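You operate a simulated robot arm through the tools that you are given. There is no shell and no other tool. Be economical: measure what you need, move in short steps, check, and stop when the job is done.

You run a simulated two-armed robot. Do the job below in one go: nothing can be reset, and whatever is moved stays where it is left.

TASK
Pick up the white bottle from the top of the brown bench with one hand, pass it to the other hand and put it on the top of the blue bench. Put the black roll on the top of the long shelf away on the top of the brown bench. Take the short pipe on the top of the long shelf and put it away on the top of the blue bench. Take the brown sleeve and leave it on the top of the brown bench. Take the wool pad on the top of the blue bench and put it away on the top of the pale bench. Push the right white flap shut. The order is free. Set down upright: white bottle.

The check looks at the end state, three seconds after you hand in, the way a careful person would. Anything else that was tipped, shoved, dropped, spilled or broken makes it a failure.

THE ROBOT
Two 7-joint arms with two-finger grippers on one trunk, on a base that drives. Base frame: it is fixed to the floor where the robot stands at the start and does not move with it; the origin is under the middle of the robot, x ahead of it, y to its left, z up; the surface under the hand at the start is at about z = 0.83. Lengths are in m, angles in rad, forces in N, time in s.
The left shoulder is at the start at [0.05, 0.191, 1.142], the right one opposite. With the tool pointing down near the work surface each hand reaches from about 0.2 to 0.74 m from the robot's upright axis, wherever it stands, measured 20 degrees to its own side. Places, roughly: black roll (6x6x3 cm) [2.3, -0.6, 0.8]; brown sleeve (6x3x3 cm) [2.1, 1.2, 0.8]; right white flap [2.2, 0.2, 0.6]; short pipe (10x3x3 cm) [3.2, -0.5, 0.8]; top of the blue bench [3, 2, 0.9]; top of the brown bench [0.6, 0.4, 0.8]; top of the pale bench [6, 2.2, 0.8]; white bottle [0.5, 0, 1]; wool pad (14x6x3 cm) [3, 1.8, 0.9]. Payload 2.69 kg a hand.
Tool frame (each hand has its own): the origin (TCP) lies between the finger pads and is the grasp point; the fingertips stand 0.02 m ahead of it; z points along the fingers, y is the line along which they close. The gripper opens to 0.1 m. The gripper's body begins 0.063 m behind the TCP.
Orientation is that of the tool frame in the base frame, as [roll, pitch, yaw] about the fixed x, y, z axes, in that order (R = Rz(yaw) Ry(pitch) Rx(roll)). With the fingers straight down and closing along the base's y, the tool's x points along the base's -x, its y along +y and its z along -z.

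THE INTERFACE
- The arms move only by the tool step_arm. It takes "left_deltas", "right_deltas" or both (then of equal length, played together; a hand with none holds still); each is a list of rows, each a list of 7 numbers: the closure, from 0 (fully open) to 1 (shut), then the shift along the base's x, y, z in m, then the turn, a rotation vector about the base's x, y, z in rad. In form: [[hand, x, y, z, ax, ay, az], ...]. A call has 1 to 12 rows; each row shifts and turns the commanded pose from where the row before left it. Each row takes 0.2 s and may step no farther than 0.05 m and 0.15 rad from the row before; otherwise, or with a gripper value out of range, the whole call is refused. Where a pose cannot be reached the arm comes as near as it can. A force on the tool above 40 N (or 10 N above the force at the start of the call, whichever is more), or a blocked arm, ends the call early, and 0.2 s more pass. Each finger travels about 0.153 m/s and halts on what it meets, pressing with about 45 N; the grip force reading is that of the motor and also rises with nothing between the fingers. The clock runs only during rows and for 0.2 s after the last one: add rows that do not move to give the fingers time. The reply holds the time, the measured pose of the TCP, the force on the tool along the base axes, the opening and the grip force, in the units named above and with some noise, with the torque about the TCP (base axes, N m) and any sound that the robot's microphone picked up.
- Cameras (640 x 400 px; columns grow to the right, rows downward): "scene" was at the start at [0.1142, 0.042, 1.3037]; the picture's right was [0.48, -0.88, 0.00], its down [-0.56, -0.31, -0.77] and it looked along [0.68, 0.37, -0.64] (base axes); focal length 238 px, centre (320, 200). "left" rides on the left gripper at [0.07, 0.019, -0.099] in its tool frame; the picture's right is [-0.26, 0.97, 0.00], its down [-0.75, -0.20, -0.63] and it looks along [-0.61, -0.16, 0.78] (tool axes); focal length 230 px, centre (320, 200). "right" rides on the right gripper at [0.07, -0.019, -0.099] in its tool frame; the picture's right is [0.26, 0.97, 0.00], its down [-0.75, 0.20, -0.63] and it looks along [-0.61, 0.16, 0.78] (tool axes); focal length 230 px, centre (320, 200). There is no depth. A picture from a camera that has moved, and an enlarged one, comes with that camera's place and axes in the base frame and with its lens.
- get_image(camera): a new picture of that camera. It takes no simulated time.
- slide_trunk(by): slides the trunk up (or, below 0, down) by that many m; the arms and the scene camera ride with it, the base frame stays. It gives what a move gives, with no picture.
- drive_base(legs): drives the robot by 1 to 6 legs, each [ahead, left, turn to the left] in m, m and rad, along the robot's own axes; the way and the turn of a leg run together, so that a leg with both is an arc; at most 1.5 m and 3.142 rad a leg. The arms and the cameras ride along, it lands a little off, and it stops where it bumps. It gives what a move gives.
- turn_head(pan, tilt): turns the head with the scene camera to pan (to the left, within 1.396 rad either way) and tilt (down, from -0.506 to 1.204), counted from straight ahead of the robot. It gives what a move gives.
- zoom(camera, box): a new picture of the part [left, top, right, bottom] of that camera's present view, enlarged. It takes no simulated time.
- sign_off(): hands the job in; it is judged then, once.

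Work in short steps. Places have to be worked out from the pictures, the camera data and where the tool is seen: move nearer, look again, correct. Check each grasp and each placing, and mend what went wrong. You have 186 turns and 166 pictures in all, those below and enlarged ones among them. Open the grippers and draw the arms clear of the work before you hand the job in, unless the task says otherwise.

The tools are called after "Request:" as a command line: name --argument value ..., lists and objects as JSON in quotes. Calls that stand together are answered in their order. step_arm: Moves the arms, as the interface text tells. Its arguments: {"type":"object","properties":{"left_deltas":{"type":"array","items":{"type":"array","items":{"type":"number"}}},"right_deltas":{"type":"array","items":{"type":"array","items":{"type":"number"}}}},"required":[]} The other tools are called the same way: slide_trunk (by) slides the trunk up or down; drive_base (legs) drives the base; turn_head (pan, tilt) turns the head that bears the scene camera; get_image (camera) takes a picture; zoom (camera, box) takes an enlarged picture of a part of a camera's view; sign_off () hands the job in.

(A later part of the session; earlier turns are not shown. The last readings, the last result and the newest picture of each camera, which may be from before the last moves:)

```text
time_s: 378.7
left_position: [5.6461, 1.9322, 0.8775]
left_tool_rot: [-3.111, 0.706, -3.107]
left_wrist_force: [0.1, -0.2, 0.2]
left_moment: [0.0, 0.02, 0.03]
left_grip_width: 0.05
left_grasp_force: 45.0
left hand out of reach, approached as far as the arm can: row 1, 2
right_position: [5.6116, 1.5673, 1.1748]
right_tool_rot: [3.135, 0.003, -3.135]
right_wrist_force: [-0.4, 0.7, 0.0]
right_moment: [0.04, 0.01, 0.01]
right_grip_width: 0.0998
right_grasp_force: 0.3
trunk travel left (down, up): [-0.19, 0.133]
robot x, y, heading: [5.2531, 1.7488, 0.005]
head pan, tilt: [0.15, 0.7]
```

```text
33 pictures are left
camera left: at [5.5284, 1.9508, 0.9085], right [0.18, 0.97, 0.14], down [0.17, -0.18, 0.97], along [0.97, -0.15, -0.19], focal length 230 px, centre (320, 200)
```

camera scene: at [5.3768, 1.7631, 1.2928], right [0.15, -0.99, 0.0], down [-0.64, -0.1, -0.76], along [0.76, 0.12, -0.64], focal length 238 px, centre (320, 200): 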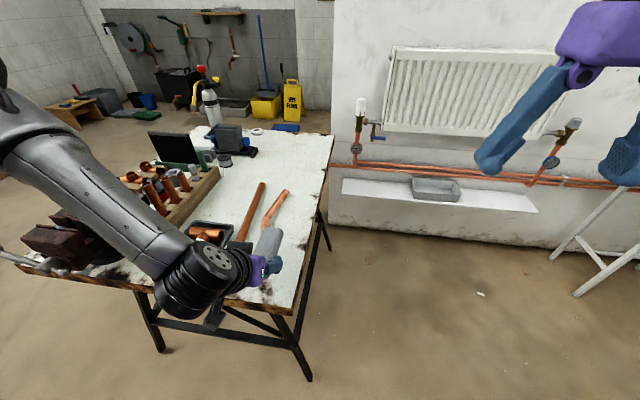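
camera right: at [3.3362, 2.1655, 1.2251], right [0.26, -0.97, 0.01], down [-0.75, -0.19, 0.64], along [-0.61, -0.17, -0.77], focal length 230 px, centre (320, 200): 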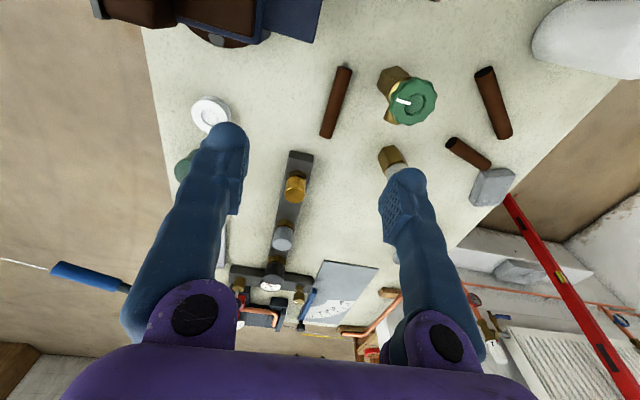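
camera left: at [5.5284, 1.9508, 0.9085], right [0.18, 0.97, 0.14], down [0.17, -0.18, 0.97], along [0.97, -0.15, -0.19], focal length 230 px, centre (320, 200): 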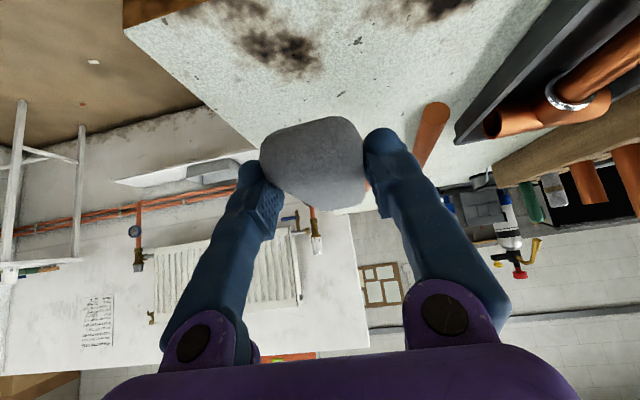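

Good clearance on all sides. Lowering with the arm in small steps.

Request:
step_arm --left_deltas '[[0.8, 0, 0, -0.01, 0, 0, 0], [0.8, 0, 0, -0.01, 0, 0, 0], [0.8, 0, 0, -0.006, 0, 0, 0], [0.8, 0, 0, 0, 0, 0, 0]]'

```text
time_s: 379.7
left_position: [5.6486, 1.9459, 0.8606]
left_tool_rot: [-3.111, 0.705, -3.107]
left_wrist_force: [0.4, 0.1, -0.3]
left_moment: [0.01, 0.03, 0.03]
left_grip_width: 0.0499
left_grasp_force: 44.9
left hand out of reach, approached as far as the arm can: row 1, 2, 3
right_position: [5.6116, 1.567, 1.1757]
right_tool_rot: [3.137, 0.003, -3.136]
right_wrist_force: [0.0, -0.1, 0.4]
right_moment: [-0.02, -0.01, 0.03]
right_grip_width: 0.0998
right_grasp_force: 0.1
trunk travel left (down, up): [-0.19, 0.133]
robot x, y, heading: [5.2555, 1.7483, 0.005]
head pan, tilt: [0.15, 0.7]
```

Request:
drive_base --legs '[[0, -0.02, 0]]'

Request:
slide_trunk --by -0.02

Request:
step_arm --left_deltas '[[0.8, 0, 0, -0.004, 0, 0, 0], [0.8, 0, 0, 0, 0, 0, 0]]'

Request:
get_image --camera "left"

```text
time_s: 380.6
left_position: [5.6487, 1.9246, 0.861]
left_tool_rot: [-3.111, 0.705, -3.106]
left_wrist_force: [0.0, 0.9, -0.1]
left_moment: [0.0, -0.01, 0.02]
left_grip_width: 0.0497
left_grasp_force: 45.1
right_position: [5.6115, 1.5455, 1.176]
right_tool_rot: [3.138, 0.003, -3.135]
right_wrist_force: [0.2, -0.4, 0.4]
right_moment: [0.0, -0.01, -0.01]
right_grip_width: 0.0999
right_grasp_force: 0.2
trunk travel left (down, up): [-0.19, 0.133]
robot x, y, heading: [5.2516, 1.7273, 0.006]
head pan, tilt: [0.15, 0.7]
```

```text
time_s: 381.2
left_position: [5.6486, 1.9261, 0.8407]
left_tool_rot: [-3.112, 0.705, -3.107]
left_wrist_force: [-0.4, 0.2, 0.1]
left_moment: [0.0, 0.03, -0.01]
left_grip_width: 0.0499
left_grasp_force: 45.1
right_position: [5.6119, 1.5468, 1.1565]
right_tool_rot: [3.136, 0.004, -3.133]
right_wrist_force: [0.2, 0.3, -0.5]
right_moment: [-0.01, 0.02, 0.01]
right_grip_width: 0.0997
right_grasp_force: 0.0
trunk travel left (down, up): [-0.17, 0.153]
robot x, y, heading: [5.2545, 1.7271, 0.007]
head pan, tilt: [0.15, 0.7]
```

```text
time_s: 381.8
left_position: [5.6491, 1.9278, 0.8386]
left_tool_rot: [-3.11, 0.706, -3.107]
left_wrist_force: [0.7, -0.2, -0.5]
left_moment: [-0.01, 0.03, 0.01]
left_grip_width: 0.05
left_grasp_force: 45.9
right_position: [5.6115, 1.5479, 1.1551]
right_tool_rot: [3.135, 0.004, -3.136]
right_wrist_force: [-0.7, 0.1, -0.2]
right_moment: [-0.03, -0.01, 0.02]
right_grip_width: 0.1001
right_grasp_force: 0.0
trunk travel left (down, up): [-0.17, 0.153]
robot x, y, heading: [5.2549, 1.7308, 0.005]
head pan, tilt: [0.15, 0.7]
```

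```text
32 pictures are left
camera left: at [5.5315, 1.9459, 0.8697], right [0.18, 0.97, 0.14], down [0.17, -0.18, 0.97], along [0.97, -0.15, -0.19], focal length 230 px, centre (320, 200)
```

left: 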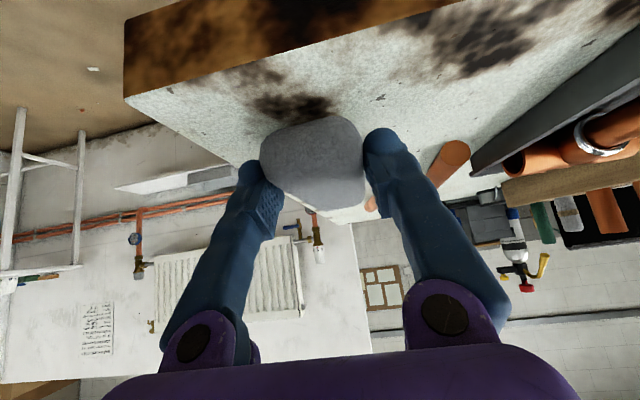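

Request:
slide_trunk --by -0.006

Request:
slide_trunk --by -0.005

```text
time_s: 382.4
left_position: [5.65, 1.9284, 0.8333]
left_tool_rot: [-3.108, 0.706, -3.106]
left_wrist_force: [-0.6, -0.3, 0.3]
left_moment: [-0.01, 0.04, -0.01]
left_grip_width: 0.0498
left_grasp_force: 45.6
right_position: [5.6122, 1.5464, 1.1499]
right_tool_rot: [3.136, 0.004, -3.134]
right_wrist_force: [0.7, 0.3, 0.2]
right_moment: [-0.03, 0.02, 0.02]
right_grip_width: 0.1
right_grasp_force: 0.0
trunk travel left (down, up): [-0.164, 0.159]
robot x, y, heading: [5.2541, 1.7251, 0.005]
head pan, tilt: [0.15, 0.7]
```

```text
time_s: 382.9
left_position: [5.6497, 1.9283, 0.8298]
left_tool_rot: [-3.111, 0.715, -3.107]
left_wrist_force: [-2.6, 4.5, 24.8]
left_moment: [0.77, 0.05, 0.11]
left_grip_width: 0.0501
left_grasp_force: 44.9
right_position: [5.6102, 1.5457, 1.1453]
right_tool_rot: [3.134, 0.005, -3.134]
right_wrist_force: [1.1, 0.3, 0.5]
right_moment: [-0.01, 0.0, -0.04]
right_grip_width: 0.1001
right_grasp_force: 0.1
trunk travel left (down, up): [-0.159, 0.164]
robot x, y, heading: [5.2582, 1.7311, 0.008]
head pan, tilt: [0.15, 0.7]
```

Contact (25 N). Opening, backing the fingers off along the hand's direction, then raising.

Request:
step_arm --left_deltas '[[0.5, 0, 0, 0.001, 0, 0, 0], [0.3, 0, 0, 0, 0, 0, 0], [0.2, 0, 0, 0, 0, 0, 0], [0.2, 0, 0, 0, 0, 0, 0]]'

Request:
slide_trunk --by 0.15

Request:
get_image --camera "left"

Request:
get_image --camera "scene"

```text
time_s: 383.9
left_position: [5.6484, 1.9277, 0.8285]
left_tool_rot: [-3.109, 0.705, -3.107]
left_wrist_force: [-0.6, 0.4, -0.1]
left_moment: [0.0, 0.01, 0.04]
left_grip_width: 0.0798
left_grasp_force: 0.2
right_position: [5.6128, 1.5463, 1.1442]
right_tool_rot: [3.136, 0.003, -3.134]
right_wrist_force: [0.7, -0.1, -1.2]
right_moment: [0.0, -0.01, 0.01]
right_grip_width: 0.1001
right_grasp_force: 0.1
trunk travel left (down, up): [-0.159, 0.164]
robot x, y, heading: [5.2487, 1.7256, 0.006]
head pan, tilt: [0.15, 0.7]
```

```text
time_s: 385.7
left_position: [5.6496, 1.9269, 0.9784]
left_tool_rot: [-3.111, 0.704, -3.107]
left_wrist_force: [0.0, 0.3, 0.2]
left_moment: [0.0, -0.01, -0.02]
left_grip_width: 0.0802
left_grasp_force: 0.0
right_position: [5.6118, 1.546, 1.2938]
right_tool_rot: [3.134, 0.004, -3.136]
right_wrist_force: [0.2, 0.5, -0.3]
right_moment: [-0.01, 0.02, 0.01]
right_grip_width: 0.1002
right_grasp_force: 0.1
trunk travel left (down, up): [-0.309, 0.014]
robot x, y, heading: [5.2528, 1.7303, 0.003]
head pan, tilt: [0.15, 0.7]
```

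```text
31 pictures are left
camera left: at [5.5317, 1.9464, 1.0098], right [0.18, 0.97, 0.14], down [0.17, -0.18, 0.97], along [0.97, -0.15, -0.19], focal length 230 px, centre (320, 200)
```

left: 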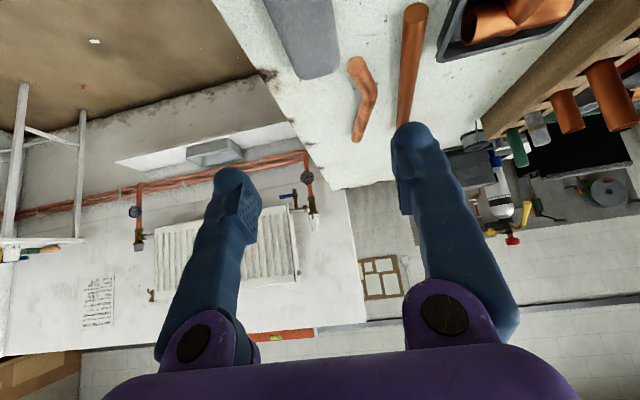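

```text
30 pictures are left
camera scene: at [5.3771, 1.7427, 1.4117], right [0.15, -0.99, 0.0], down [-0.64, -0.1, -0.76], along [0.76, 0.12, -0.64], focal length 238 px, centre (320, 200)
```

scene: 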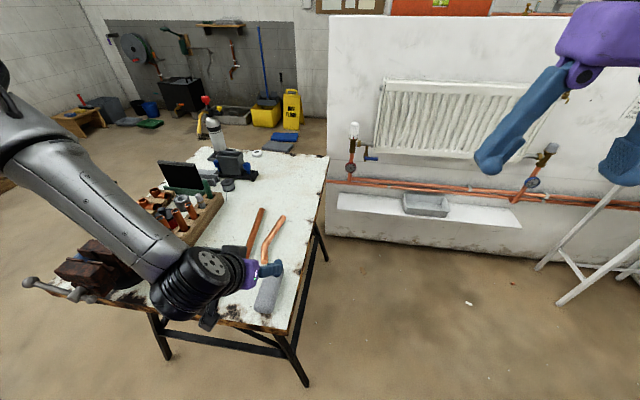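

The pad rests alone on the pale bench corner. Now the roll and the flap remain (the flap must be the rightmost white fitting on the pegboard near (2.2, 0.25, 0.65), on the brown-bench side). Tucking the left arm and starting the way back, keeping heading 0.

Request:
step_arm --left_deltas '[[0, -0.02, 0.01, 0.04, 0, 0.14, 0], [0, -0.02, 0.02, 0.04, 0, 0.14, 0], [0, -0.03, 0.02, 0.03, 0, 0.14, 0], [0, -0.03, 0.02, 0.03, 0, 0.14, 0], [0, -0.02, 0.02, 0.02, 0, 0.14, 0], [0, 0, 0.01, 0.01, 0, 0, 0]]'

Request:
drive_base --legs '[[-0.35, 0.2, 0], [0, 1.25, 0], [1.5, 0, 0], [0.93, 0, 0]]'

```text
time_s: 387.1
left_position: [5.5438, 2.0257, 1.1474]
left_tool_rot: [-3.13, 0.002, -3.117]
left_wrist_force: [0.3, -0.4, 0.7]
left_moment: [-0.04, 0.03, 0.03]
left_grip_width: 0.1001
left_grasp_force: 0.1
left hand out of reach, approached as far as the arm can: row 1, 2
right_position: [5.6113, 1.5469, 1.2951]
right_tool_rot: [3.137, 0.004, -3.134]
right_wrist_force: [0.2, 0.0, 0.5]
right_moment: [-0.02, 0.0, 0.0]
right_grip_width: 0.1002
right_grasp_force: 0.1
trunk travel left (down, up): [-0.309, 0.014]
robot x, y, heading: [5.2532, 1.7296, 0.007]
head pan, tilt: [0.15, 0.7]
```

```text
time_s: 411.9
left_position: [7.6623, 3.3525, 1.1476]
left_tool_rot: [-3.132, 0.004, 3.12]
left_wrist_force: [0.5, -0.1, 0.3]
left_moment: [0.03, 0.01, -0.01]
left_grip_width: 0.1001
left_grasp_force: 0.1
right_position: [7.7087, 2.871, 1.2941]
right_tool_rot: [3.137, 0.004, 3.105]
right_wrist_force: [0.6, 0.2, 0.3]
right_moment: [0.02, 0.01, 0.0]
right_grip_width: 0.0999
right_grasp_force: 0.0
trunk travel left (down, up): [-0.309, 0.014]
robot x, y, heading: [7.3603, 3.0686, -0.043]
head pan, tilt: [0.15, 0.7]
```

Request:
drive_base --legs '[[0, 0, 0.043], [0.02, -0.87, 0], [0.36, -0.5, 0], [0, -1.3, 0]]'

```text
time_s: 436.1
left_position: [8.0254, 0.6769, 1.1465]
left_tool_rot: [-3.133, 0.005, -3.141]
left_wrist_force: [0.2, -0.6, 0.0]
left_moment: [-0.01, -0.02, -0.03]
left_grip_width: 0.1001
left_grasp_force: 0.0
right_position: [8.0806, 0.1958, 1.2945]
right_tool_rot: [3.135, 0.004, 3.124]
right_wrist_force: [-1.2, -0.9, 0.6]
right_moment: [0.01, -0.01, -0.01]
right_grip_width: 0.1002
right_grasp_force: 0.1
trunk travel left (down, up): [-0.309, 0.014]
robot x, y, heading: [7.7282, 0.3874, -0.02]
head pan, tilt: [0.15, 0.7]
```

Request:
drive_base --legs '[[0, -1.5, 0.02], [0, -0.45, 0], [-1.5, 0, 0], [-1.5, 0, 0], [-1.4, 0, 0]]'

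```text
time_s: 474.6
left_position: [3.5697, -1.4311, 1.1476]
left_tool_rot: [-3.133, 0.004, -3.066]
left_wrist_force: [-0.4, -0.5, -0.1]
left_moment: [0.02, 0.01, 0.01]
left_grip_width: 0.1003
left_grasp_force: 0.1
right_position: [3.6587, -1.9051, 1.2939]
right_tool_rot: [3.137, 0.004, -3.084]
right_wrist_force: [0.0, 0.0, 0.4]
right_moment: [0.0, -0.01, -0.01]
right_grip_width: 0.1003
right_grasp_force: 0.1
trunk travel left (down, up): [-0.309, 0.014]
robot x, y, heading: [3.2909, -1.7414, 0.058]
head pan, tilt: [0.15, 0.7]
```

Request:
drive_base --legs '[[0, 0, 1.513], [0.45, 0.75, 0]]'

Request:
slide_trunk --by -0.1

Request:
turn_head --pan 0.3 --tilt 0.6

Request:
get_image --camera "scene"

```text
time_s: 485.4
left_position: [2.2113, -1.0277, 1.1464]
left_tool_rot: [-3.134, 0.008, -1.509]
left_wrist_force: [-0.5, 0.1, 0.2]
left_moment: [-0.03, 0.02, -0.01]
left_grip_width: 0.1002
left_grasp_force: 0.1
right_position: [2.6866, -0.9419, 1.2938]
right_tool_rot: [3.136, 0.004, -1.527]
right_wrist_force: [-0.3, 1.1, 0.0]
right_moment: [-0.02, -0.01, 0.0]
right_grip_width: 0.1003
right_grasp_force: 0.0
trunk travel left (down, up): [-0.309, 0.014]
robot x, y, heading: [2.5162, -1.3087, 1.617]
head pan, tilt: [0.15, 0.7]
```

```text
time_s: 486.8
left_position: [2.211, -1.0268, 1.0466]
left_tool_rot: [-3.132, 0.006, -1.508]
left_wrist_force: [-0.2, -0.6, 0.9]
left_moment: [0.01, -0.01, 0.0]
left_grip_width: 0.0997
left_grasp_force: 0.1
right_position: [2.6868, -0.9421, 1.194]
right_tool_rot: [3.137, 0.004, -1.525]
right_wrist_force: [-0.4, -0.2, 0.0]
right_moment: [-0.04, -0.01, 0.01]
right_grip_width: 0.1001
right_grasp_force: 0.2
trunk travel left (down, up): [-0.209, 0.114]
robot x, y, heading: [2.5176, -1.3046, 1.607]
head pan, tilt: [0.15, 0.7]
```

```text
time_s: 487.5
left_position: [2.2107, -1.026, 1.0472]
left_tool_rot: [-3.135, 0.006, -1.509]
left_wrist_force: [0.1, -0.4, 0.5]
left_moment: [-0.01, 0.01, 0.0]
left_grip_width: 0.1002
left_grasp_force: 0.0
right_position: [2.6853, -0.9404, 1.1943]
right_tool_rot: [3.135, 0.003, -1.528]
right_wrist_force: [0.2, -0.1, 0.1]
right_moment: [0.01, -0.02, -0.02]
right_grip_width: 0.1
right_grasp_force: 0.1
trunk travel left (down, up): [-0.209, 0.114]
robot x, y, heading: [2.514, -1.3064, 1.613]
head pan, tilt: [0.3, 0.6]
```

```text
29 pictures are left
camera scene: at [2.4862, -1.182, 1.3204], right [0.94, 0.33, 0.0], down [0.19, -0.53, -0.82], along [-0.28, 0.78, -0.57], focal length 238 px, centre (320, 200)
```

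scene: 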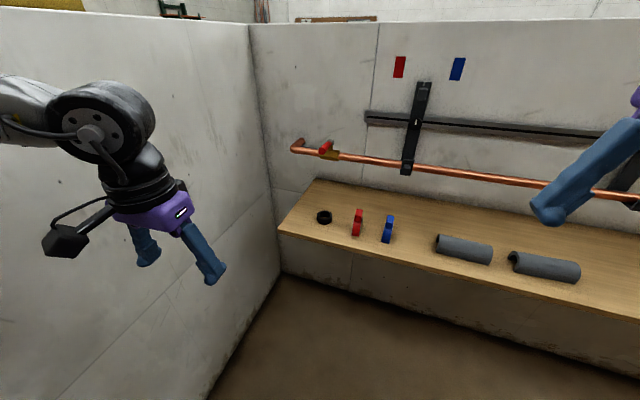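

The roll is at ≈(2.276, −0.556), with the red clamp 11 cm to its right. Driving 0.12 m ahead and bringing the left hand over it.

Request:
drive_base --legs '[[0.13, 0, -0.04]]'

Request:
step_arm --left_deltas '[[0, 0.01, 0.045, 0, 0, 0, 0], [0, 0.01, 0.045, 0, 0, 0, 0], [0, 0.01, 0.045, -0.01, 0, 0, 0], [0, 0.01, 0.045, -0.01, 0, 0, 0], [0, 0.01, 0.045, -0.015, 0, 0, 0], [0, 0, 0.03, -0.03, 0, 0, 0], [0, 0, 0, 0, 0, 0, 0]]'

Request:
get_image --camera "left"

```text
time_s: 488.8
left_position: [2.2174, -0.8799, 1.0468]
left_tool_rot: [-3.134, 0.006, -1.546]
left_wrist_force: [-0.5, 0.0, -0.8]
left_moment: [-0.03, -0.01, 0.06]
left_grip_width: 0.1001
left_grasp_force: 0.0
right_position: [2.6965, -0.8149, 1.1931]
right_tool_rot: [3.136, 0.004, -1.563]
right_wrist_force: [-0.1, 1.3, -0.2]
right_moment: [-0.02, -0.01, 0.02]
right_grip_width: 0.0997
right_grasp_force: 0.1
trunk travel left (down, up): [-0.209, 0.114]
robot x, y, heading: [2.5177, -1.1733, 1.572]
head pan, tilt: [0.3, 0.6]
```

```text
time_s: 490.4
left_position: [2.2715, -0.6273, 0.9808]
left_tool_rot: [-3.133, 0.006, -1.548]
left_wrist_force: [0.6, -0.6, 0.7]
left_moment: [-0.01, 0.0, -0.02]
left_grip_width: 0.1002
left_grasp_force: 0.1
right_position: [2.6964, -0.8147, 1.1939]
right_tool_rot: [3.135, 0.003, -1.563]
right_wrist_force: [-0.4, -0.1, 0.3]
right_moment: [0.02, -0.01, 0.02]
right_grip_width: 0.1
right_grasp_force: 0.0
trunk travel left (down, up): [-0.209, 0.114]
robot x, y, heading: [2.5165, -1.1719, 1.575]
head pan, tilt: [0.3, 0.6]
```

```text
28 pictures are left
camera left: at [2.2529, -0.6976, 1.0803], right [-0.97, 0.23, -0.01], down [0.18, 0.75, 0.64], along [0.15, 0.62, -0.77], focal length 230 px, centre (320, 200)
```

left: 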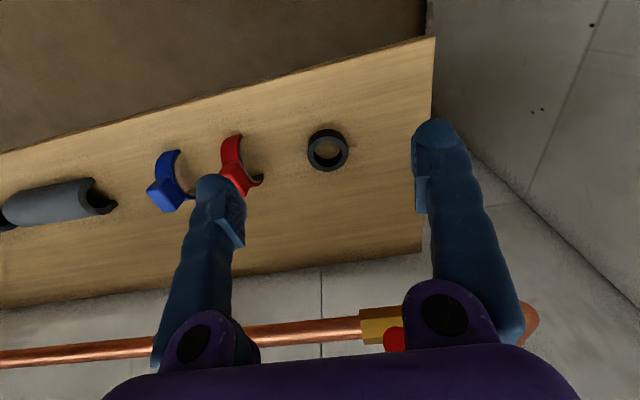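

Roll centre (2.278, −0.555). Moving over it, opening slightly reduced, and descending.

Request:
step_arm --left_deltas '[[0.12, 0.003, 0.036, 0, 0, 0, 0], [0.12, 0.003, 0.036, 0, 0, 0, 0], [0.12, 0, 0, -0.045, 0, 0, 0], [0.12, 0, 0, -0.045, 0, 0, 0], [0.12, 0, 0, -0.045, 0, 0, 0], [0.12, 0, 0, -0.025, 0, 0, 0], [0.12, 0, 0, 0, 0, 0, 0]]'

Request:
get_image --camera "left"

```text
time_s: 492.0
left_position: [2.2257, -0.6359, 0.8614]
left_tool_rot: [-3.132, 0.007, -1.546]
left_wrist_force: [0.0, -0.2, 0.3]
left_moment: [-0.01, 0.0, 0.04]
left_grip_width: 0.0884
left_grasp_force: 0.1
left hand out of reach, approached as far as the arm can: row 1, 2, 3, 4, 5, 6
right_position: [2.697, -0.8156, 1.1942]
right_tool_rot: [3.136, 0.003, -1.566]
right_wrist_force: [0.9, -0.3, -0.2]
right_moment: [0.02, 0.01, -0.01]
right_grip_width: 0.0998
right_grasp_force: 0.0
trunk travel left (down, up): [-0.209, 0.114]
robot x, y, heading: [2.5165, -1.1705, 1.579]
head pan, tilt: [0.3, 0.6]
```

```text
27 pictures are left
camera left: at [2.2073, -0.7059, 0.9605], right [-0.97, 0.23, -0.01], down [0.18, 0.75, 0.64], along [0.15, 0.62, -0.77], focal length 230 px, centre (320, 200)
```

left: 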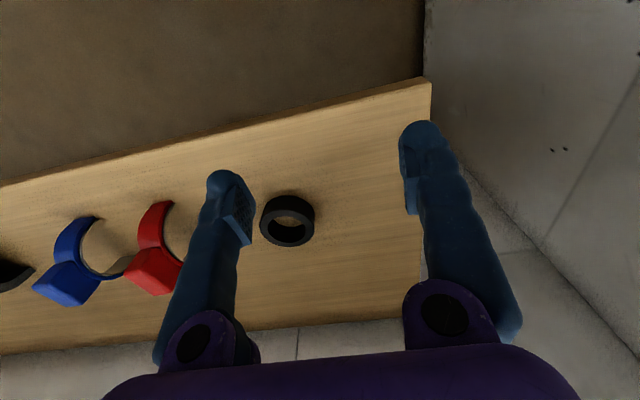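

The arm is at a limit again. Raising, driving 0.1 m ahead, then re-centring.

Request:
step_arm --left_deltas '[[0.12, 0, -0.01, 0.045, 0, 0, 0], [0.12, 0.01, -0.02, 0.01, 0, 0, 0]]'

Request:
drive_base --legs '[[0.11, 0, 0]]'

Request:
step_arm --left_deltas '[[0.12, 0.021, 0, 0, 0, 0, 0], [0.12, 0.021, 0, 0, 0, 0, 0], [0.12, 0, 0, 0, 0, 0, 0]]'

```text
time_s: 492.6
left_position: [2.2341, -0.6661, 0.9155]
left_tool_rot: [-3.132, 0.006, -1.546]
left_wrist_force: [0.7, 0.9, -1.1]
left_moment: [0.0, -0.01, 0.02]
left_grip_width: 0.0879
left_grasp_force: 0.0
right_position: [2.6975, -0.8159, 1.1942]
right_tool_rot: [3.135, 0.005, -1.564]
right_wrist_force: [1.0, -0.3, 0.1]
right_moment: [-0.02, 0.01, -0.01]
right_grip_width: 0.0999
right_grasp_force: 0.0
trunk travel left (down, up): [-0.209, 0.114]
robot x, y, heading: [2.5172, -1.1719, 1.575]
head pan, tilt: [0.3, 0.6]
```

```text
time_s: 493.8
left_position: [2.2338, -0.555, 0.9136]
left_tool_rot: [-3.134, 0.005, -1.545]
left_wrist_force: [-0.5, 0.0, 0.0]
left_moment: [-0.06, 0.03, 0.06]
left_grip_width: 0.0881
left_grasp_force: 0.0
right_position: [2.6956, -0.7058, 1.1943]
right_tool_rot: [3.137, 0.004, -1.564]
right_wrist_force: [0.5, 0.3, -0.4]
right_moment: [-0.03, -0.01, 0.0]
right_grip_width: 0.1001
right_grasp_force: 0.0
trunk travel left (down, up): [-0.209, 0.114]
robot x, y, heading: [2.5161, -1.0641, 1.572]
head pan, tilt: [0.3, 0.6]
```

```text
time_s: 494.6
left_position: [2.2766, -0.556, 0.9145]
left_tool_rot: [-3.133, 0.005, -1.549]
left_wrist_force: [-0.4, -0.5, -0.1]
left_moment: [-0.03, -0.02, -0.03]
left_grip_width: 0.0879
left_grasp_force: 0.0
right_position: [2.6968, -0.7061, 1.1945]
right_tool_rot: [3.136, 0.007, -1.564]
right_wrist_force: [-0.5, -0.5, -0.5]
right_moment: [-0.01, -0.03, 0.0]
right_grip_width: 0.1
right_grasp_force: 0.1
trunk travel left (down, up): [-0.209, 0.114]
robot x, y, heading: [2.5127, -1.0623, 1.571]
head pan, tilt: [0.3, 0.6]
```

Now exactly over the roll. Descending, with a check before closing.

Request:
step_arm --left_deltas '[[0.12, 0.001, 0.001, -0.04, 0, 0, 0], [0.12, 0, 0, -0.04, 0, 0, 0], [0.12, 0, 0, -0.02, 0, 0, 0], [0.12, 0, 0, -0.007, 0, 0, 0], [0.12, 0, 0, 0, 0, 0, 0]]'

Request:
get_image --camera "left"

```text
time_s: 495.8
left_position: [2.2553, -0.5771, 0.8339]
left_tool_rot: [-3.132, 0.007, -1.546]
left_wrist_force: [-0.5, -0.4, -0.4]
left_moment: [0.03, 0.0, 0.01]
left_grip_width: 0.0879
left_grasp_force: 0.1
left hand out of reach, approached as far as the arm can: row 2, 3, 4
right_position: [2.6967, -0.7046, 1.1945]
right_tool_rot: [3.137, 0.003, -1.564]
right_wrist_force: [0.2, 0.1, 0.6]
right_moment: [-0.02, 0.03, -0.01]
right_grip_width: 0.0999
right_grasp_force: 0.0
trunk travel left (down, up): [-0.209, 0.114]
robot x, y, heading: [2.5138, -1.0629, 1.575]
head pan, tilt: [0.3, 0.6]
```

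```text
26 pictures are left
camera left: at [2.2377, -0.6478, 0.9336], right [-0.97, 0.23, -0.01], down [0.18, 0.75, 0.64], along [0.15, 0.62, -0.77], focal length 230 px, centre (320, 200)
```

left: 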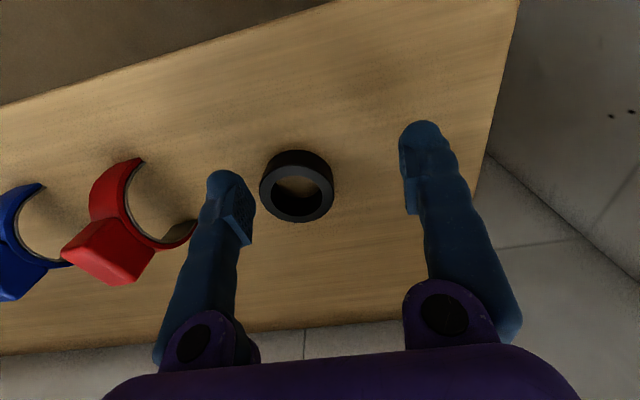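

The arm's posture limits lowering here; I'll raise it, recentre, and use the trunk to descend instead.

Request:
step_arm --left_deltas '[[0.12, 0, 0, 0.045, 0, 0, 0], [0.12, 0.012, 0.011, 0.005, 0, 0, 0], [0.12, 0.012, 0.011, 0, 0, 0, 0], [0.12, 0, 0, 0, 0, 0, 0]]'

Request:
slide_trunk --by -0.055

Request:
get_image --camera "left"

```text
time_s: 496.8
left_position: [2.2814, -0.5554, 0.8838]
left_tool_rot: [-3.133, 0.005, -1.545]
left_wrist_force: [-0.2, 0.2, -0.1]
left_moment: [-0.02, -0.02, 0.0]
left_grip_width: 0.0882
left_grasp_force: 0.1
right_position: [2.6969, -0.7059, 1.1942]
right_tool_rot: [3.137, 0.003, -1.565]
right_wrist_force: [-0.4, 0.2, 0.1]
right_moment: [0.0, -0.02, 0.02]
right_grip_width: 0.0998
right_grasp_force: 0.0
trunk travel left (down, up): [-0.209, 0.114]
robot x, y, heading: [2.516, -1.0617, 1.576]
head pan, tilt: [0.3, 0.6]
```

```text
time_s: 497.7
left_position: [2.281, -0.5562, 0.8282]
left_tool_rot: [-3.134, 0.005, -1.548]
left_wrist_force: [0.0, 0.7, 0.3]
left_moment: [0.01, 0.0, 0.02]
left_grip_width: 0.0878
left_grasp_force: 0.0
right_position: [2.6973, -0.7056, 1.1397]
right_tool_rot: [3.136, 0.005, -1.565]
right_wrist_force: [0.6, 0.2, -0.7]
right_moment: [0.02, 0.01, 0.03]
right_grip_width: 0.0999
right_grasp_force: 0.0
trunk travel left (down, up): [-0.154, 0.169]
robot x, y, heading: [2.5133, -1.0636, 1.575]
head pan, tilt: [0.3, 0.6]
```

```text
25 pictures are left
camera left: at [2.2623, -0.6256, 0.9284], right [-0.97, 0.23, -0.01], down [0.18, 0.75, 0.64], along [0.15, 0.62, -0.77], focal length 230 px, centre (320, 200)
```

left: 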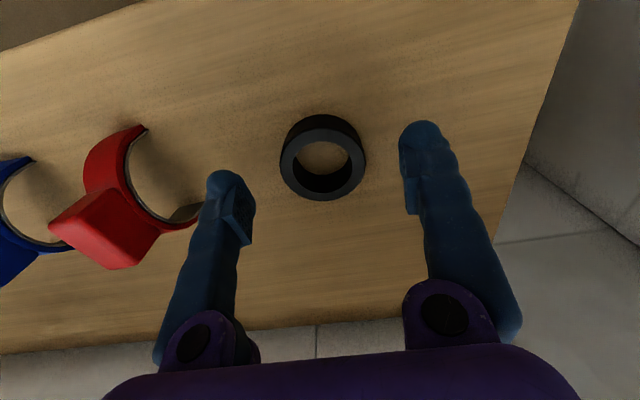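

Centred. Lowering the last 2.2 cm and closing.

Request:
slide_trunk --by -0.022

Request:
step_arm --left_deltas '[[0.4, 0, 0, 0, 0, 0, 0], [0.7, 0, 0, 0, 0, 0, 0], [0.7, 0, 0, 0, 0, 0, 0]]'

Request:
slide_trunk --by 0.12

Request:
get_image --camera "left"

```text
time_s: 498.4
left_position: [2.2806, -0.5555, 0.8059]
left_tool_rot: [-3.132, 0.005, -1.545]
left_wrist_force: [-0.2, 0.2, 0.0]
left_moment: [0.01, -0.03, 0.0]
left_grip_width: 0.088
left_grasp_force: 0.0
right_position: [2.6964, -0.7057, 1.1178]
right_tool_rot: [3.136, 0.006, -1.565]
right_wrist_force: [-0.1, 1.1, -0.1]
right_moment: [0.0, 0.0, 0.01]
right_grip_width: 0.0999
right_grasp_force: 0.1
trunk travel left (down, up): [-0.132, 0.191]
robot x, y, heading: [2.5109, -1.0606, 1.571]
head pan, tilt: [0.3, 0.6]
```

```text
time_s: 499.2
left_position: [2.281, -0.5554, 0.8067]
left_tool_rot: [-3.133, 0.004, -1.546]
left_wrist_force: [-0.8, 0.2, -1.0]
left_moment: [-0.01, 0.0, 0.01]
left_grip_width: 0.0521
left_grasp_force: 45.3
right_position: [2.6956, -0.7061, 1.1184]
right_tool_rot: [3.137, 0.003, -1.565]
right_wrist_force: [1.0, 0.6, 0.5]
right_moment: [-0.04, 0.0, 0.03]
right_grip_width: 0.0997
right_grasp_force: 0.1
trunk travel left (down, up): [-0.132, 0.191]
robot x, y, heading: [2.5137, -1.0639, 1.575]
head pan, tilt: [0.3, 0.6]
```

```text
time_s: 500.7
left_position: [2.2794, -0.5545, 0.9263]
left_tool_rot: [-3.132, 0.006, -1.546]
left_wrist_force: [0.4, 0.5, -0.3]
left_moment: [0.01, 0.01, -0.03]
left_grip_width: 0.0522
left_grasp_force: 45.2
right_position: [2.6968, -0.7056, 1.2381]
right_tool_rot: [3.137, 0.004, -1.564]
right_wrist_force: [0.3, -0.2, 0.4]
right_moment: [-0.01, 0.02, 0.01]
right_grip_width: 0.1001
right_grasp_force: 0.0
trunk travel left (down, up): [-0.252, 0.071]
robot x, y, heading: [2.5131, -1.0644, 1.575]
head pan, tilt: [0.3, 0.6]
```

```text
24 pictures are left
camera left: at [2.2622, -0.6253, 1.026], right [-0.97, 0.23, -0.01], down [0.18, 0.75, 0.64], along [0.15, 0.62, -0.77], focal length 230 px, centre (320, 200)
```

left: 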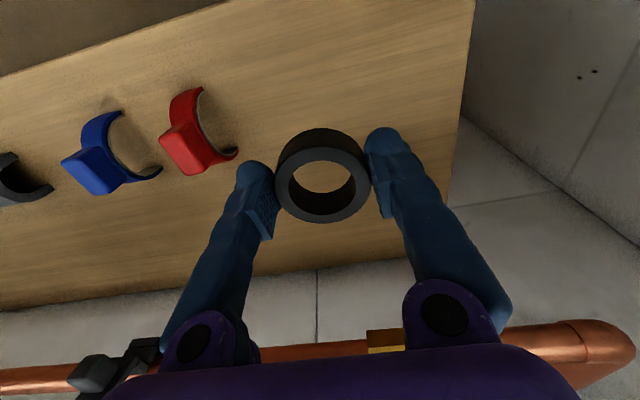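

The roll is held. Retracting and driving back out through the corridor (facing +y, moving −x at y≈−1.9).

Request:
step_arm --left_deltas '[[0.7, 0, -0.02, 0.04, 0, 0, 0], [0.7, 0, -0.03, 0.04, 0, 0, 0], [0.7, 0, -0.03, 0.04, 0, 0, 0], [0.7, 0, -0.04, 0.03, 0, 0, 0], [0.7, 0, -0.03, 0.02, 0, 0, 0]]'

Request:
drive_base --legs '[[-0.83, 0, 0], [0, 1.4, 0], [0, 1.25, 0]]'

```text
time_s: 501.9
left_position: [2.2811, -0.7088, 1.0941]
left_tool_rot: [-3.132, 0.005, -1.547]
left_wrist_force: [-0.6, -0.6, 0.6]
left_moment: [0.0, 0.01, -0.02]
left_grip_width: 0.0524
left_grasp_force: 45.3
right_position: [2.6968, -0.7051, 1.2377]
right_tool_rot: [3.137, 0.004, -1.564]
right_wrist_force: [-0.7, 0.0, -0.5]
right_moment: [0.03, -0.02, 0.03]
right_grip_width: 0.1002
right_grasp_force: 0.1
trunk travel left (down, up): [-0.252, 0.071]
robot x, y, heading: [2.5158, -1.0644, 1.574]
head pan, tilt: [0.3, 0.6]
```

```text
time_s: 529.2
left_position: [-0.3668, -1.6029, 1.0952]
left_tool_rot: [-3.131, 0.006, -1.524]
left_wrist_force: [-0.4, 0.6, -0.2]
left_moment: [0.0, -0.04, 0.04]
left_grip_width: 0.0523
left_grasp_force: 45.2
right_position: [0.0487, -1.5919, 1.2376]
right_tool_rot: [3.136, 0.005, -1.541]
right_wrist_force: [0.6, 0.4, -0.9]
right_moment: [-0.03, -0.01, -0.02]
right_grip_width: 0.0999
right_grasp_force: 0.0
trunk travel left (down, up): [-0.252, 0.071]
robot x, y, heading: [-0.1213, -1.9488, 1.592]
head pan, tilt: [0.3, 0.6]
```

Request:
drive_base --legs '[[0, 0, -1.592], [0, 1.5, 0], [0.1, 0.41, 0]]'

Request:
turn_head --pan 0.2 --tilt 0.7

Request:
get_image --camera "scene"

```text
time_s: 550.0
left_position: [0.2973, 0.19, 1.0947]
left_tool_rot: [-3.134, 0.005, -3.091]
left_wrist_force: [0.9, 0.3, -0.7]
left_moment: [-0.01, 0.01, -0.03]
left_grip_width: 0.0522
left_grasp_force: 44.9
right_position: [0.3088, -0.2264, 1.237]
right_tool_rot: [3.136, 0.004, -3.11]
right_wrist_force: [-0.3, -0.3, -0.3]
right_moment: [-0.01, 0.01, 0.02]
right_grip_width: 0.0999
right_grasp_force: 0.1
trunk travel left (down, up): [-0.252, 0.071]
robot x, y, heading: [-0.0555, -0.0499, 0.027]
head pan, tilt: [0.3, 0.6]
```

```text
time_s: 550.7
left_position: [0.2972, 0.1895, 1.0954]
left_tool_rot: [-3.132, 0.005, -3.093]
left_wrist_force: [0.4, 0.0, -0.6]
left_moment: [0.0, 0.01, 0.0]
left_grip_width: 0.0523
left_grasp_force: 44.9
right_position: [0.3087, -0.2264, 1.2358]
right_tool_rot: [3.136, 0.004, -3.112]
right_wrist_force: [0.0, -0.8, 0.3]
right_moment: [0.02, -0.02, -0.01]
right_grip_width: 0.0997
right_grasp_force: 0.1
trunk travel left (down, up): [-0.252, 0.071]
robot x, y, heading: [-0.0544, -0.0524, 0.029]
head pan, tilt: [0.201, 0.7]
```

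```text
23 pictures are left
camera scene: at [0.069, -0.0317, 1.3548], right [0.23, -0.97, 0.0], down [-0.63, -0.15, -0.77], along [0.75, 0.17, -0.64], focal length 238 px, centre (320, 200)
```

scene: 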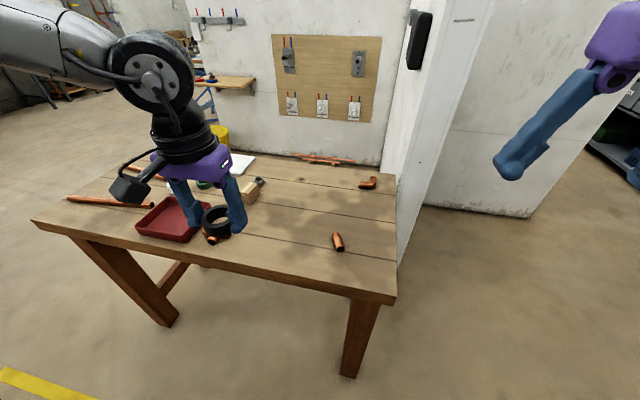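

The bench is clear around (0.52, 0.18). Moving the roll there and lowering.

Request:
step_arm --left_deltas '[[0.7, 0.04, 0, 0, 0, 0, 0], [0.7, 0.045, 0, -0.02, 0, 0, 0], [0.7, 0.045, 0, -0.02, 0, 0, 0], [0.7, 0.045, 0, -0.02, 0, 0, 0], [0.7, 0.045, 0, -0.02, 0, 0, 0], [0.7, 0, 0, -0.045, 0, 0, 0], [0.7, 0, 0, -0.04, 0, 0, 0], [0.7, 0, 0, 0, 0, 0, 0]]'

Request:
get_image --camera "left"

```text
time_s: 552.5
left_position: [0.4818, 0.2132, 0.9431]
left_tool_rot: [-3.131, 0.008, -3.093]
left_wrist_force: [1.0, -0.1, -0.8]
left_moment: [0.01, 0.04, 0.03]
left_grip_width: 0.0519
left_grasp_force: 44.6
left hand out of reach, approached as far as the arm can: row 5, 6, 7
right_position: [0.3081, -0.2254, 1.237]
right_tool_rot: [3.137, 0.006, -3.111]
right_wrist_force: [0.0, 0.7, 0.5]
right_moment: [0.0, 0.0, -0.03]
right_grip_width: 0.1
right_grasp_force: 0.2
trunk travel left (down, up): [-0.252, 0.071]
robot x, y, heading: [-0.0531, -0.0552, 0.035]
head pan, tilt: [0.201, 0.7]
```

```text
22 pictures are left
camera left: at [0.4107, 0.2302, 1.0439], right [0.21, 0.98, -0.01], down [0.75, -0.16, 0.64], along [0.62, -0.14, -0.77], focal length 230 px, centre (320, 200)
```

left: 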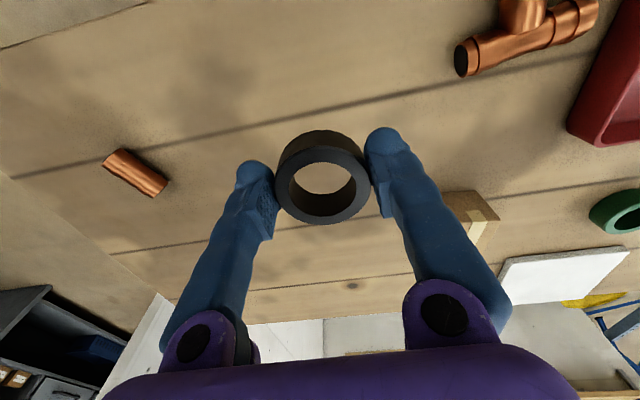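

Clear below. Lowering with the trunk.

Request:
slide_trunk --by -0.075

Request:
slide_trunk --by -0.008

Request:
slide_trunk --by -0.004

```text
time_s: 553.6
left_position: [0.4829, 0.212, 0.869]
left_tool_rot: [-3.131, 0.006, -3.092]
left_wrist_force: [0.5, -0.1, -0.1]
left_moment: [0.01, -0.02, 0.02]
left_grip_width: 0.0523
left_grasp_force: 45.2
right_position: [0.3081, -0.2265, 1.1627]
right_tool_rot: [3.136, 0.004, -3.111]
right_wrist_force: [0.1, 0.6, 0.6]
right_moment: [-0.02, -0.04, 0.02]
right_grip_width: 0.0999
right_grasp_force: 0.1
trunk travel left (down, up): [-0.177, 0.146]
robot x, y, heading: [-0.0531, -0.0535, 0.028]
head pan, tilt: [0.201, 0.7]
```

```text
time_s: 554.2
left_position: [0.4829, 0.2133, 0.8616]
left_tool_rot: [-3.132, 0.007, -3.093]
left_wrist_force: [0.4, 0.1, -0.6]
left_moment: [-0.01, -0.02, -0.01]
left_grip_width: 0.0522
left_grasp_force: 45.0
right_position: [0.3085, -0.2265, 1.154]
right_tool_rot: [3.136, 0.006, -3.113]
right_wrist_force: [-0.5, -0.1, -0.4]
right_moment: [0.02, 0.0, 0.03]
right_grip_width: 0.1001
right_grasp_force: 0.0
trunk travel left (down, up): [-0.169, 0.154]
robot x, y, heading: [-0.0573, -0.0508, 0.03]
head pan, tilt: [0.201, 0.7]
```

```text
time_s: 554.7
left_position: [0.4824, 0.2124, 0.8569]
left_tool_rot: [-3.131, 0.008, -3.093]
left_wrist_force: [-1.0, 0.3, -1.1]
left_moment: [0.01, 0.0, -0.02]
left_grip_width: 0.0525
left_grasp_force: 44.4
right_position: [0.3084, -0.2258, 1.1511]
right_tool_rot: [3.137, 0.003, -3.112]
right_wrist_force: [0.4, 0.0, 0.2]
right_moment: [0.05, -0.01, 0.0]
right_grip_width: 0.0999
right_grasp_force: 0.0
trunk travel left (down, up): [-0.165, 0.158]
robot x, y, heading: [-0.0506, -0.0487, 0.026]
head pan, tilt: [0.201, 0.7]
```

Request:
slide_trunk --by -0.003

Request:
slide_trunk --by -0.003

```text
time_s: 555.2
left_position: [0.4823, 0.2131, 0.8559]
left_tool_rot: [-3.134, 0.009, -3.093]
left_wrist_force: [-0.6, 0.7, 8.0]
left_moment: [0.21, 0.1, 0.01]
left_grip_width: 0.0522
left_grasp_force: 45.0
right_position: [0.3075, -0.2267, 1.1471]
right_tool_rot: [3.136, 0.005, -3.112]
right_wrist_force: [-0.3, -0.7, -0.3]
right_moment: [-0.03, 0.0, 0.02]
right_grip_width: 0.1001
right_grasp_force: 0.2
trunk travel left (down, up): [-0.162, 0.161]
robot x, y, heading: [-0.0474, -0.0554, 0.03]
head pan, tilt: [0.201, 0.7]
```

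```text
time_s: 555.8
left_position: [0.4813, 0.213, 0.855]
left_tool_rot: [-3.132, 0.013, -3.092]
left_wrist_force: [-0.6, 3.9, 27.2]
left_moment: [0.39, 0.25, 0.0]
left_grip_width: 0.0521
left_grasp_force: 45.0
right_position: [0.3064, -0.2273, 1.1452]
right_tool_rot: [3.136, 0.006, -3.111]
right_wrist_force: [0.3, -1.0, -0.1]
right_moment: [0.01, 0.03, 0.02]
right_grip_width: 0.1001
right_grasp_force: 0.1
trunk travel left (down, up): [-0.159, 0.164]
robot x, y, heading: [-0.0551, -0.0529, 0.031]
head pan, tilt: [0.201, 0.7]
```

The roll is on the bench. Releasing and raising.

Request:
step_arm --left_deltas '[[0.4, 0, 0, 0.002, 0, 0, 0], [0.2, 0, 0, 0, 0, 0, 0], [0.15, 0, 0, 0, 0, 0, 0], [0.15, 0, 0, 0.04, 0, 0, 0], [0.1, 0, 0, 0.045, 0, 0, 0], [0, 0, 0, 0.045, 0, 0, 0], [0, -0.03, 0, 0.03, 0, 0, 0], [0, -0.045, 0, 0, 0, 0, 0], [0, -0.045, 0, 0, 0, 0, 0]]'

Request:
get_image --camera "scene"

Request:
zoom --camera "scene" --box '[255, 20, 395, 130]'

```text
time_s: 557.8
left_position: [0.3604, 0.212, 1.0153]
left_tool_rot: [-3.132, 0.007, -3.094]
left_wrist_force: [-0.7, 0.8, 0.2]
left_moment: [0.0, -0.03, -0.02]
left_grip_width: 0.1002
left_grasp_force: 0.2
right_position: [0.3068, -0.227, 1.1444]
right_tool_rot: [3.136, 0.006, -3.111]
right_wrist_force: [-0.4, 0.5, 0.0]
right_moment: [-0.01, 0.02, 0.0]
right_grip_width: 0.1
right_grasp_force: 0.0
trunk travel left (down, up): [-0.159, 0.164]
robot x, y, heading: [-0.0498, -0.0531, 0.027]
head pan, tilt: [0.201, 0.7]
```

```text
21 pictures are left
camera scene: at [0.0681, -0.0316, 1.2619], right [0.23, -0.97, 0.0], down [-0.63, -0.15, -0.77], along [0.75, 0.17, -0.64], focal length 238 px, centre (320, 200)
```

scene: 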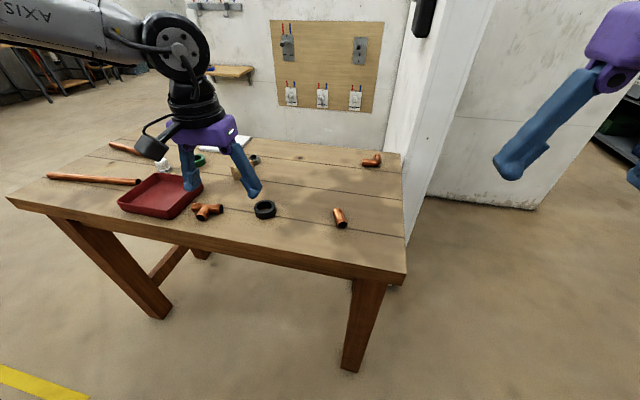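

```text
3.64 times, centred on (325, 75) of scene
camera zoom: at [0.0681, -0.0316, 1.2619], right [0.23, -0.97, 0.0], down [-0.63, -0.15, -0.77], along [0.75, 0.17, -0.64], focal length 866 px, centre (302, 654)
```

zoom: 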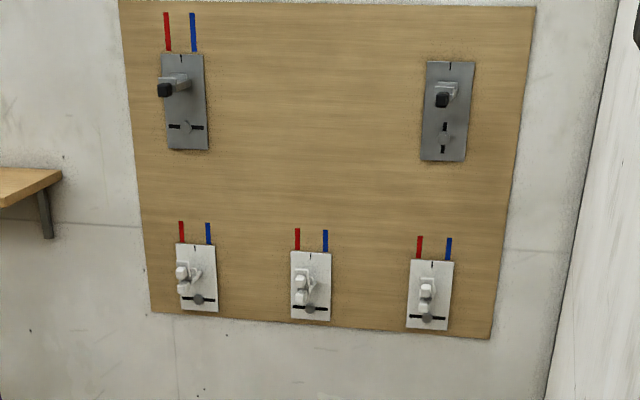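

The roll, sleeve and other bench items look fine. The three white fittings on the pegboard are small levers/flaps; the right one is at about (2.2, 0.15, 0.6). Driving around the bench's left end to stand in front of it.

Request:
drive_base --legs '[[-0.08, 0.3, -0.027], [0, 1.4, 0], [1.5, 0, 0], [0.08, -1.25, 0]]'

Request:
turn_head --pan -0.25 --tilt 0.75

Request:
get_image --camera "scene"

```text
time_s: 590.9
left_position: [1.8532, 0.6757, 1.0143]
left_tool_rot: [-3.134, 0.006, -3.125]
left_wrist_force: [-0.3, -0.3, -0.3]
left_moment: [-0.03, 0.01, 0.01]
left_grip_width: 0.0997
left_grasp_force: 0.0
right_position: [1.7863, 0.24, 1.1443]
right_tool_rot: [3.137, 0.005, 3.14]
right_wrist_force: [0.1, -0.6, -0.2]
right_moment: [0.03, -0.02, -0.03]
right_grip_width: 0.1
right_grasp_force: 0.1
trunk travel left (down, up): [-0.159, 0.164]
robot x, y, heading: [1.4301, 0.4229, -0.005]
head pan, tilt: [0.201, 0.7]
```

```text
time_s: 591.8
left_position: [1.8534, 0.676, 1.0155]
left_tool_rot: [-3.132, 0.007, -3.126]
left_wrist_force: [-0.1, 0.3, 0.6]
left_moment: [0.01, 0.01, -0.02]
left_grip_width: 0.0997
left_grasp_force: 0.1
right_position: [1.786, 0.2392, 1.1451]
right_tool_rot: [3.137, 0.003, 3.139]
right_wrist_force: [0.2, -0.1, 0.0]
right_moment: [0.01, 0.01, -0.02]
right_grip_width: 0.0999
right_grasp_force: 0.1
trunk travel left (down, up): [-0.159, 0.164]
robot x, y, heading: [1.4284, 0.4242, -0.005]
head pan, tilt: [-0.25, 0.75]
```

```text
19 pictures are left
camera scene: at [1.5496, 0.4048, 1.2576], right [-0.25, -0.97, 0.0], down [-0.66, 0.17, -0.73], along [0.71, -0.18, -0.68], focal length 238 px, centre (320, 200)
```

scene: 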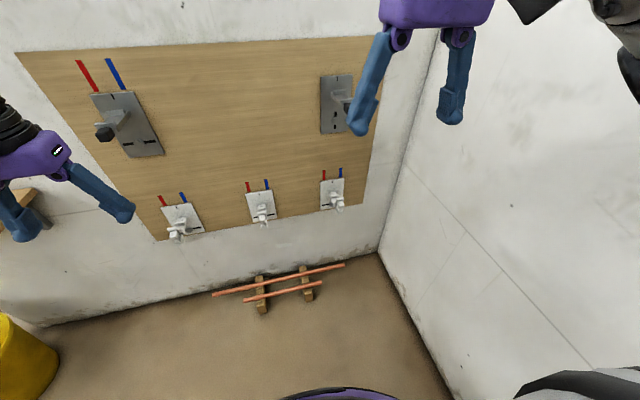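

Request:
zoom --camera "scene" --box '[240, 155, 370, 235]'

Request:
zoom --camera "scene" --box '[310, 165, 355, 220]'

```text
4.92 times, centred on (305, 195) of scene
camera zoom: at [1.5496, 0.4048, 1.2576], right [-0.25, -0.97, 0.0], down [-0.66, 0.17, -0.73], along [0.71, -0.18, -0.68], focal length 1173 px, centre (394, 225)
```

zoom: 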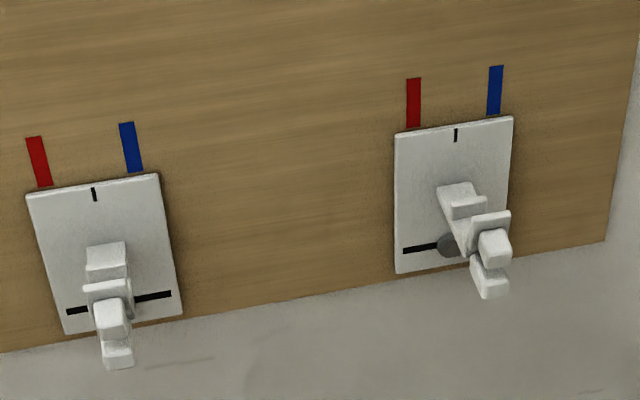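

```text
7.27 times, centred on (332, 192) of scene
camera zoom: at [1.5496, 0.4048, 1.2576], right [-0.25, -0.97, 0.0], down [-0.66, 0.17, -0.73], along [0.71, -0.18, -0.68], focal length 1733 px, centre (229, 254)
```

zoom: 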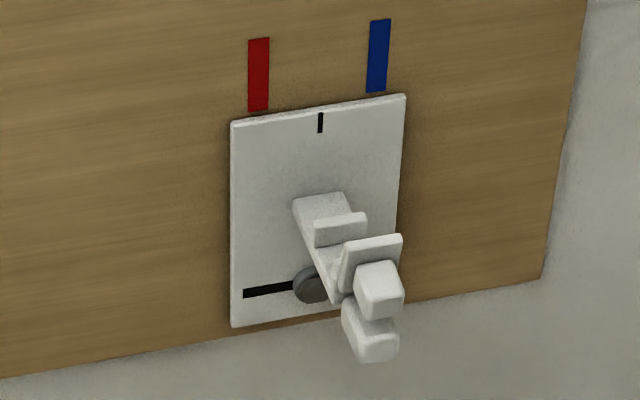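

The right white fitting has a lever sticking out of its plate. I'll go nearer, lower the trunk, and bring the right hand (closed, tilted forward) in for a close look with its camera.

Request:
drive_base --legs '[[0.12, 0, 0]]'

Request:
slide_trunk --by -0.15

Request:
step_arm --right_deltas '[[1, -0.01, -0.01, -0.03, 0, -0.15, 0], [1, -0.01, -0.01, -0.03, 0, -0.15, 0], [1, 0, -0.01, -0.03, 0, -0.15, 0], [1, 0, -0.01, -0.03, 0, -0.15, 0], [1, 0, -0.01, -0.03, 0, -0.15, 0], [1, 0, -0.01, -0.03, 0, -0.15, 0], [1, 0, -0.01, -0.03, 0, -0.15, 0], [1, 0, -0.01, -0.03, 0, -0.1, 0], [1, 0, 0, 0, 0, 0, 0]]'

Request:
get_image --camera "right"

```text
time_s: 593.0
left_position: [1.9699, 0.6753, 1.0138]
left_tool_rot: [-3.134, 0.004, -3.127]
left_wrist_force: [1.4, 0.1, 0.5]
left_moment: [0.0, 0.03, 0.01]
left_grip_width: 0.1001
left_grasp_force: 0.1
right_position: [1.902, 0.238, 1.1444]
right_tool_rot: [3.136, 0.005, 3.138]
right_wrist_force: [0.1, 0.5, -0.9]
right_moment: [-0.04, 0.0, -0.02]
right_grip_width: 0.0997
right_grasp_force: 0.1
trunk travel left (down, up): [-0.159, 0.164]
robot x, y, heading: [1.5454, 0.425, -0.01]
head pan, tilt: [-0.25, 0.75]
```

```text
time_s: 594.7
left_position: [1.9693, 0.6757, 0.8659]
left_tool_rot: [-3.134, 0.007, -3.128]
left_wrist_force: [0.8, 0.5, 0.8]
left_moment: [0.01, -0.03, 0.0]
left_grip_width: 0.1001
left_grasp_force: 0.1
right_position: [1.9009, 0.2391, 0.994]
right_tool_rot: [3.137, 0.006, 3.138]
right_wrist_force: [-0.5, -0.1, 0.5]
right_moment: [-0.01, 0.01, -0.02]
right_grip_width: 0.0999
right_grasp_force: 0.1
trunk travel left (down, up): [-0.009, 0.314]
robot x, y, heading: [1.5428, 0.4221, -0.01]
head pan, tilt: [-0.25, 0.75]
```

```text
time_s: 596.7
left_position: [1.9687, 0.6853, 0.8598]
left_tool_rot: [-3.119, 0.008, -3.126]
left_wrist_force: [0.1, -0.3, -0.6]
left_moment: [0.01, 0.02, 0.0]
left_grip_width: 0.1001
left_grasp_force: 0.1
right_position: [2.01, 0.2043, 0.8131]
right_tool_rot: [-3.119, 1.095, -3.084]
right_wrist_force: [-0.4, 0.5, 0.1]
right_moment: [0.01, 0.03, 0.02]
right_grip_width: 0.0
right_grasp_force: 30.2
right hand out of reach, approached as far as the arm can: row 4, 5, 6, 7, 8
trunk travel left (down, up): [-0.009, 0.314]
robot x, y, heading: [1.5428, 0.4244, -0.01]
head pan, tilt: [-0.25, 0.75]
```

```text
16 pictures are left
camera right: at [1.8911, 0.1801, 0.796], right [-0.15, 0.96, -0.24], down [-0.22, 0.2, 0.95], along [0.96, 0.2, 0.18], focal length 230 px, centre (320, 200)
```

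right: 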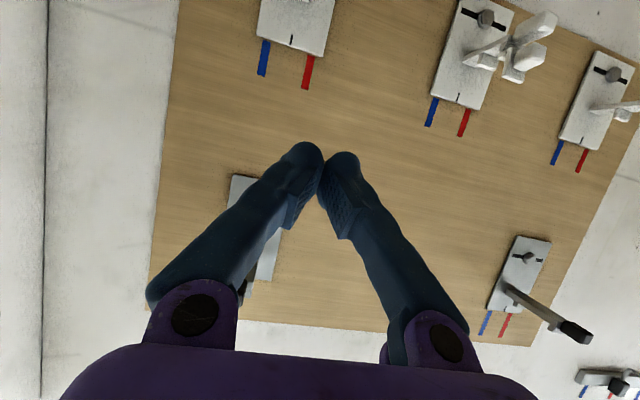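

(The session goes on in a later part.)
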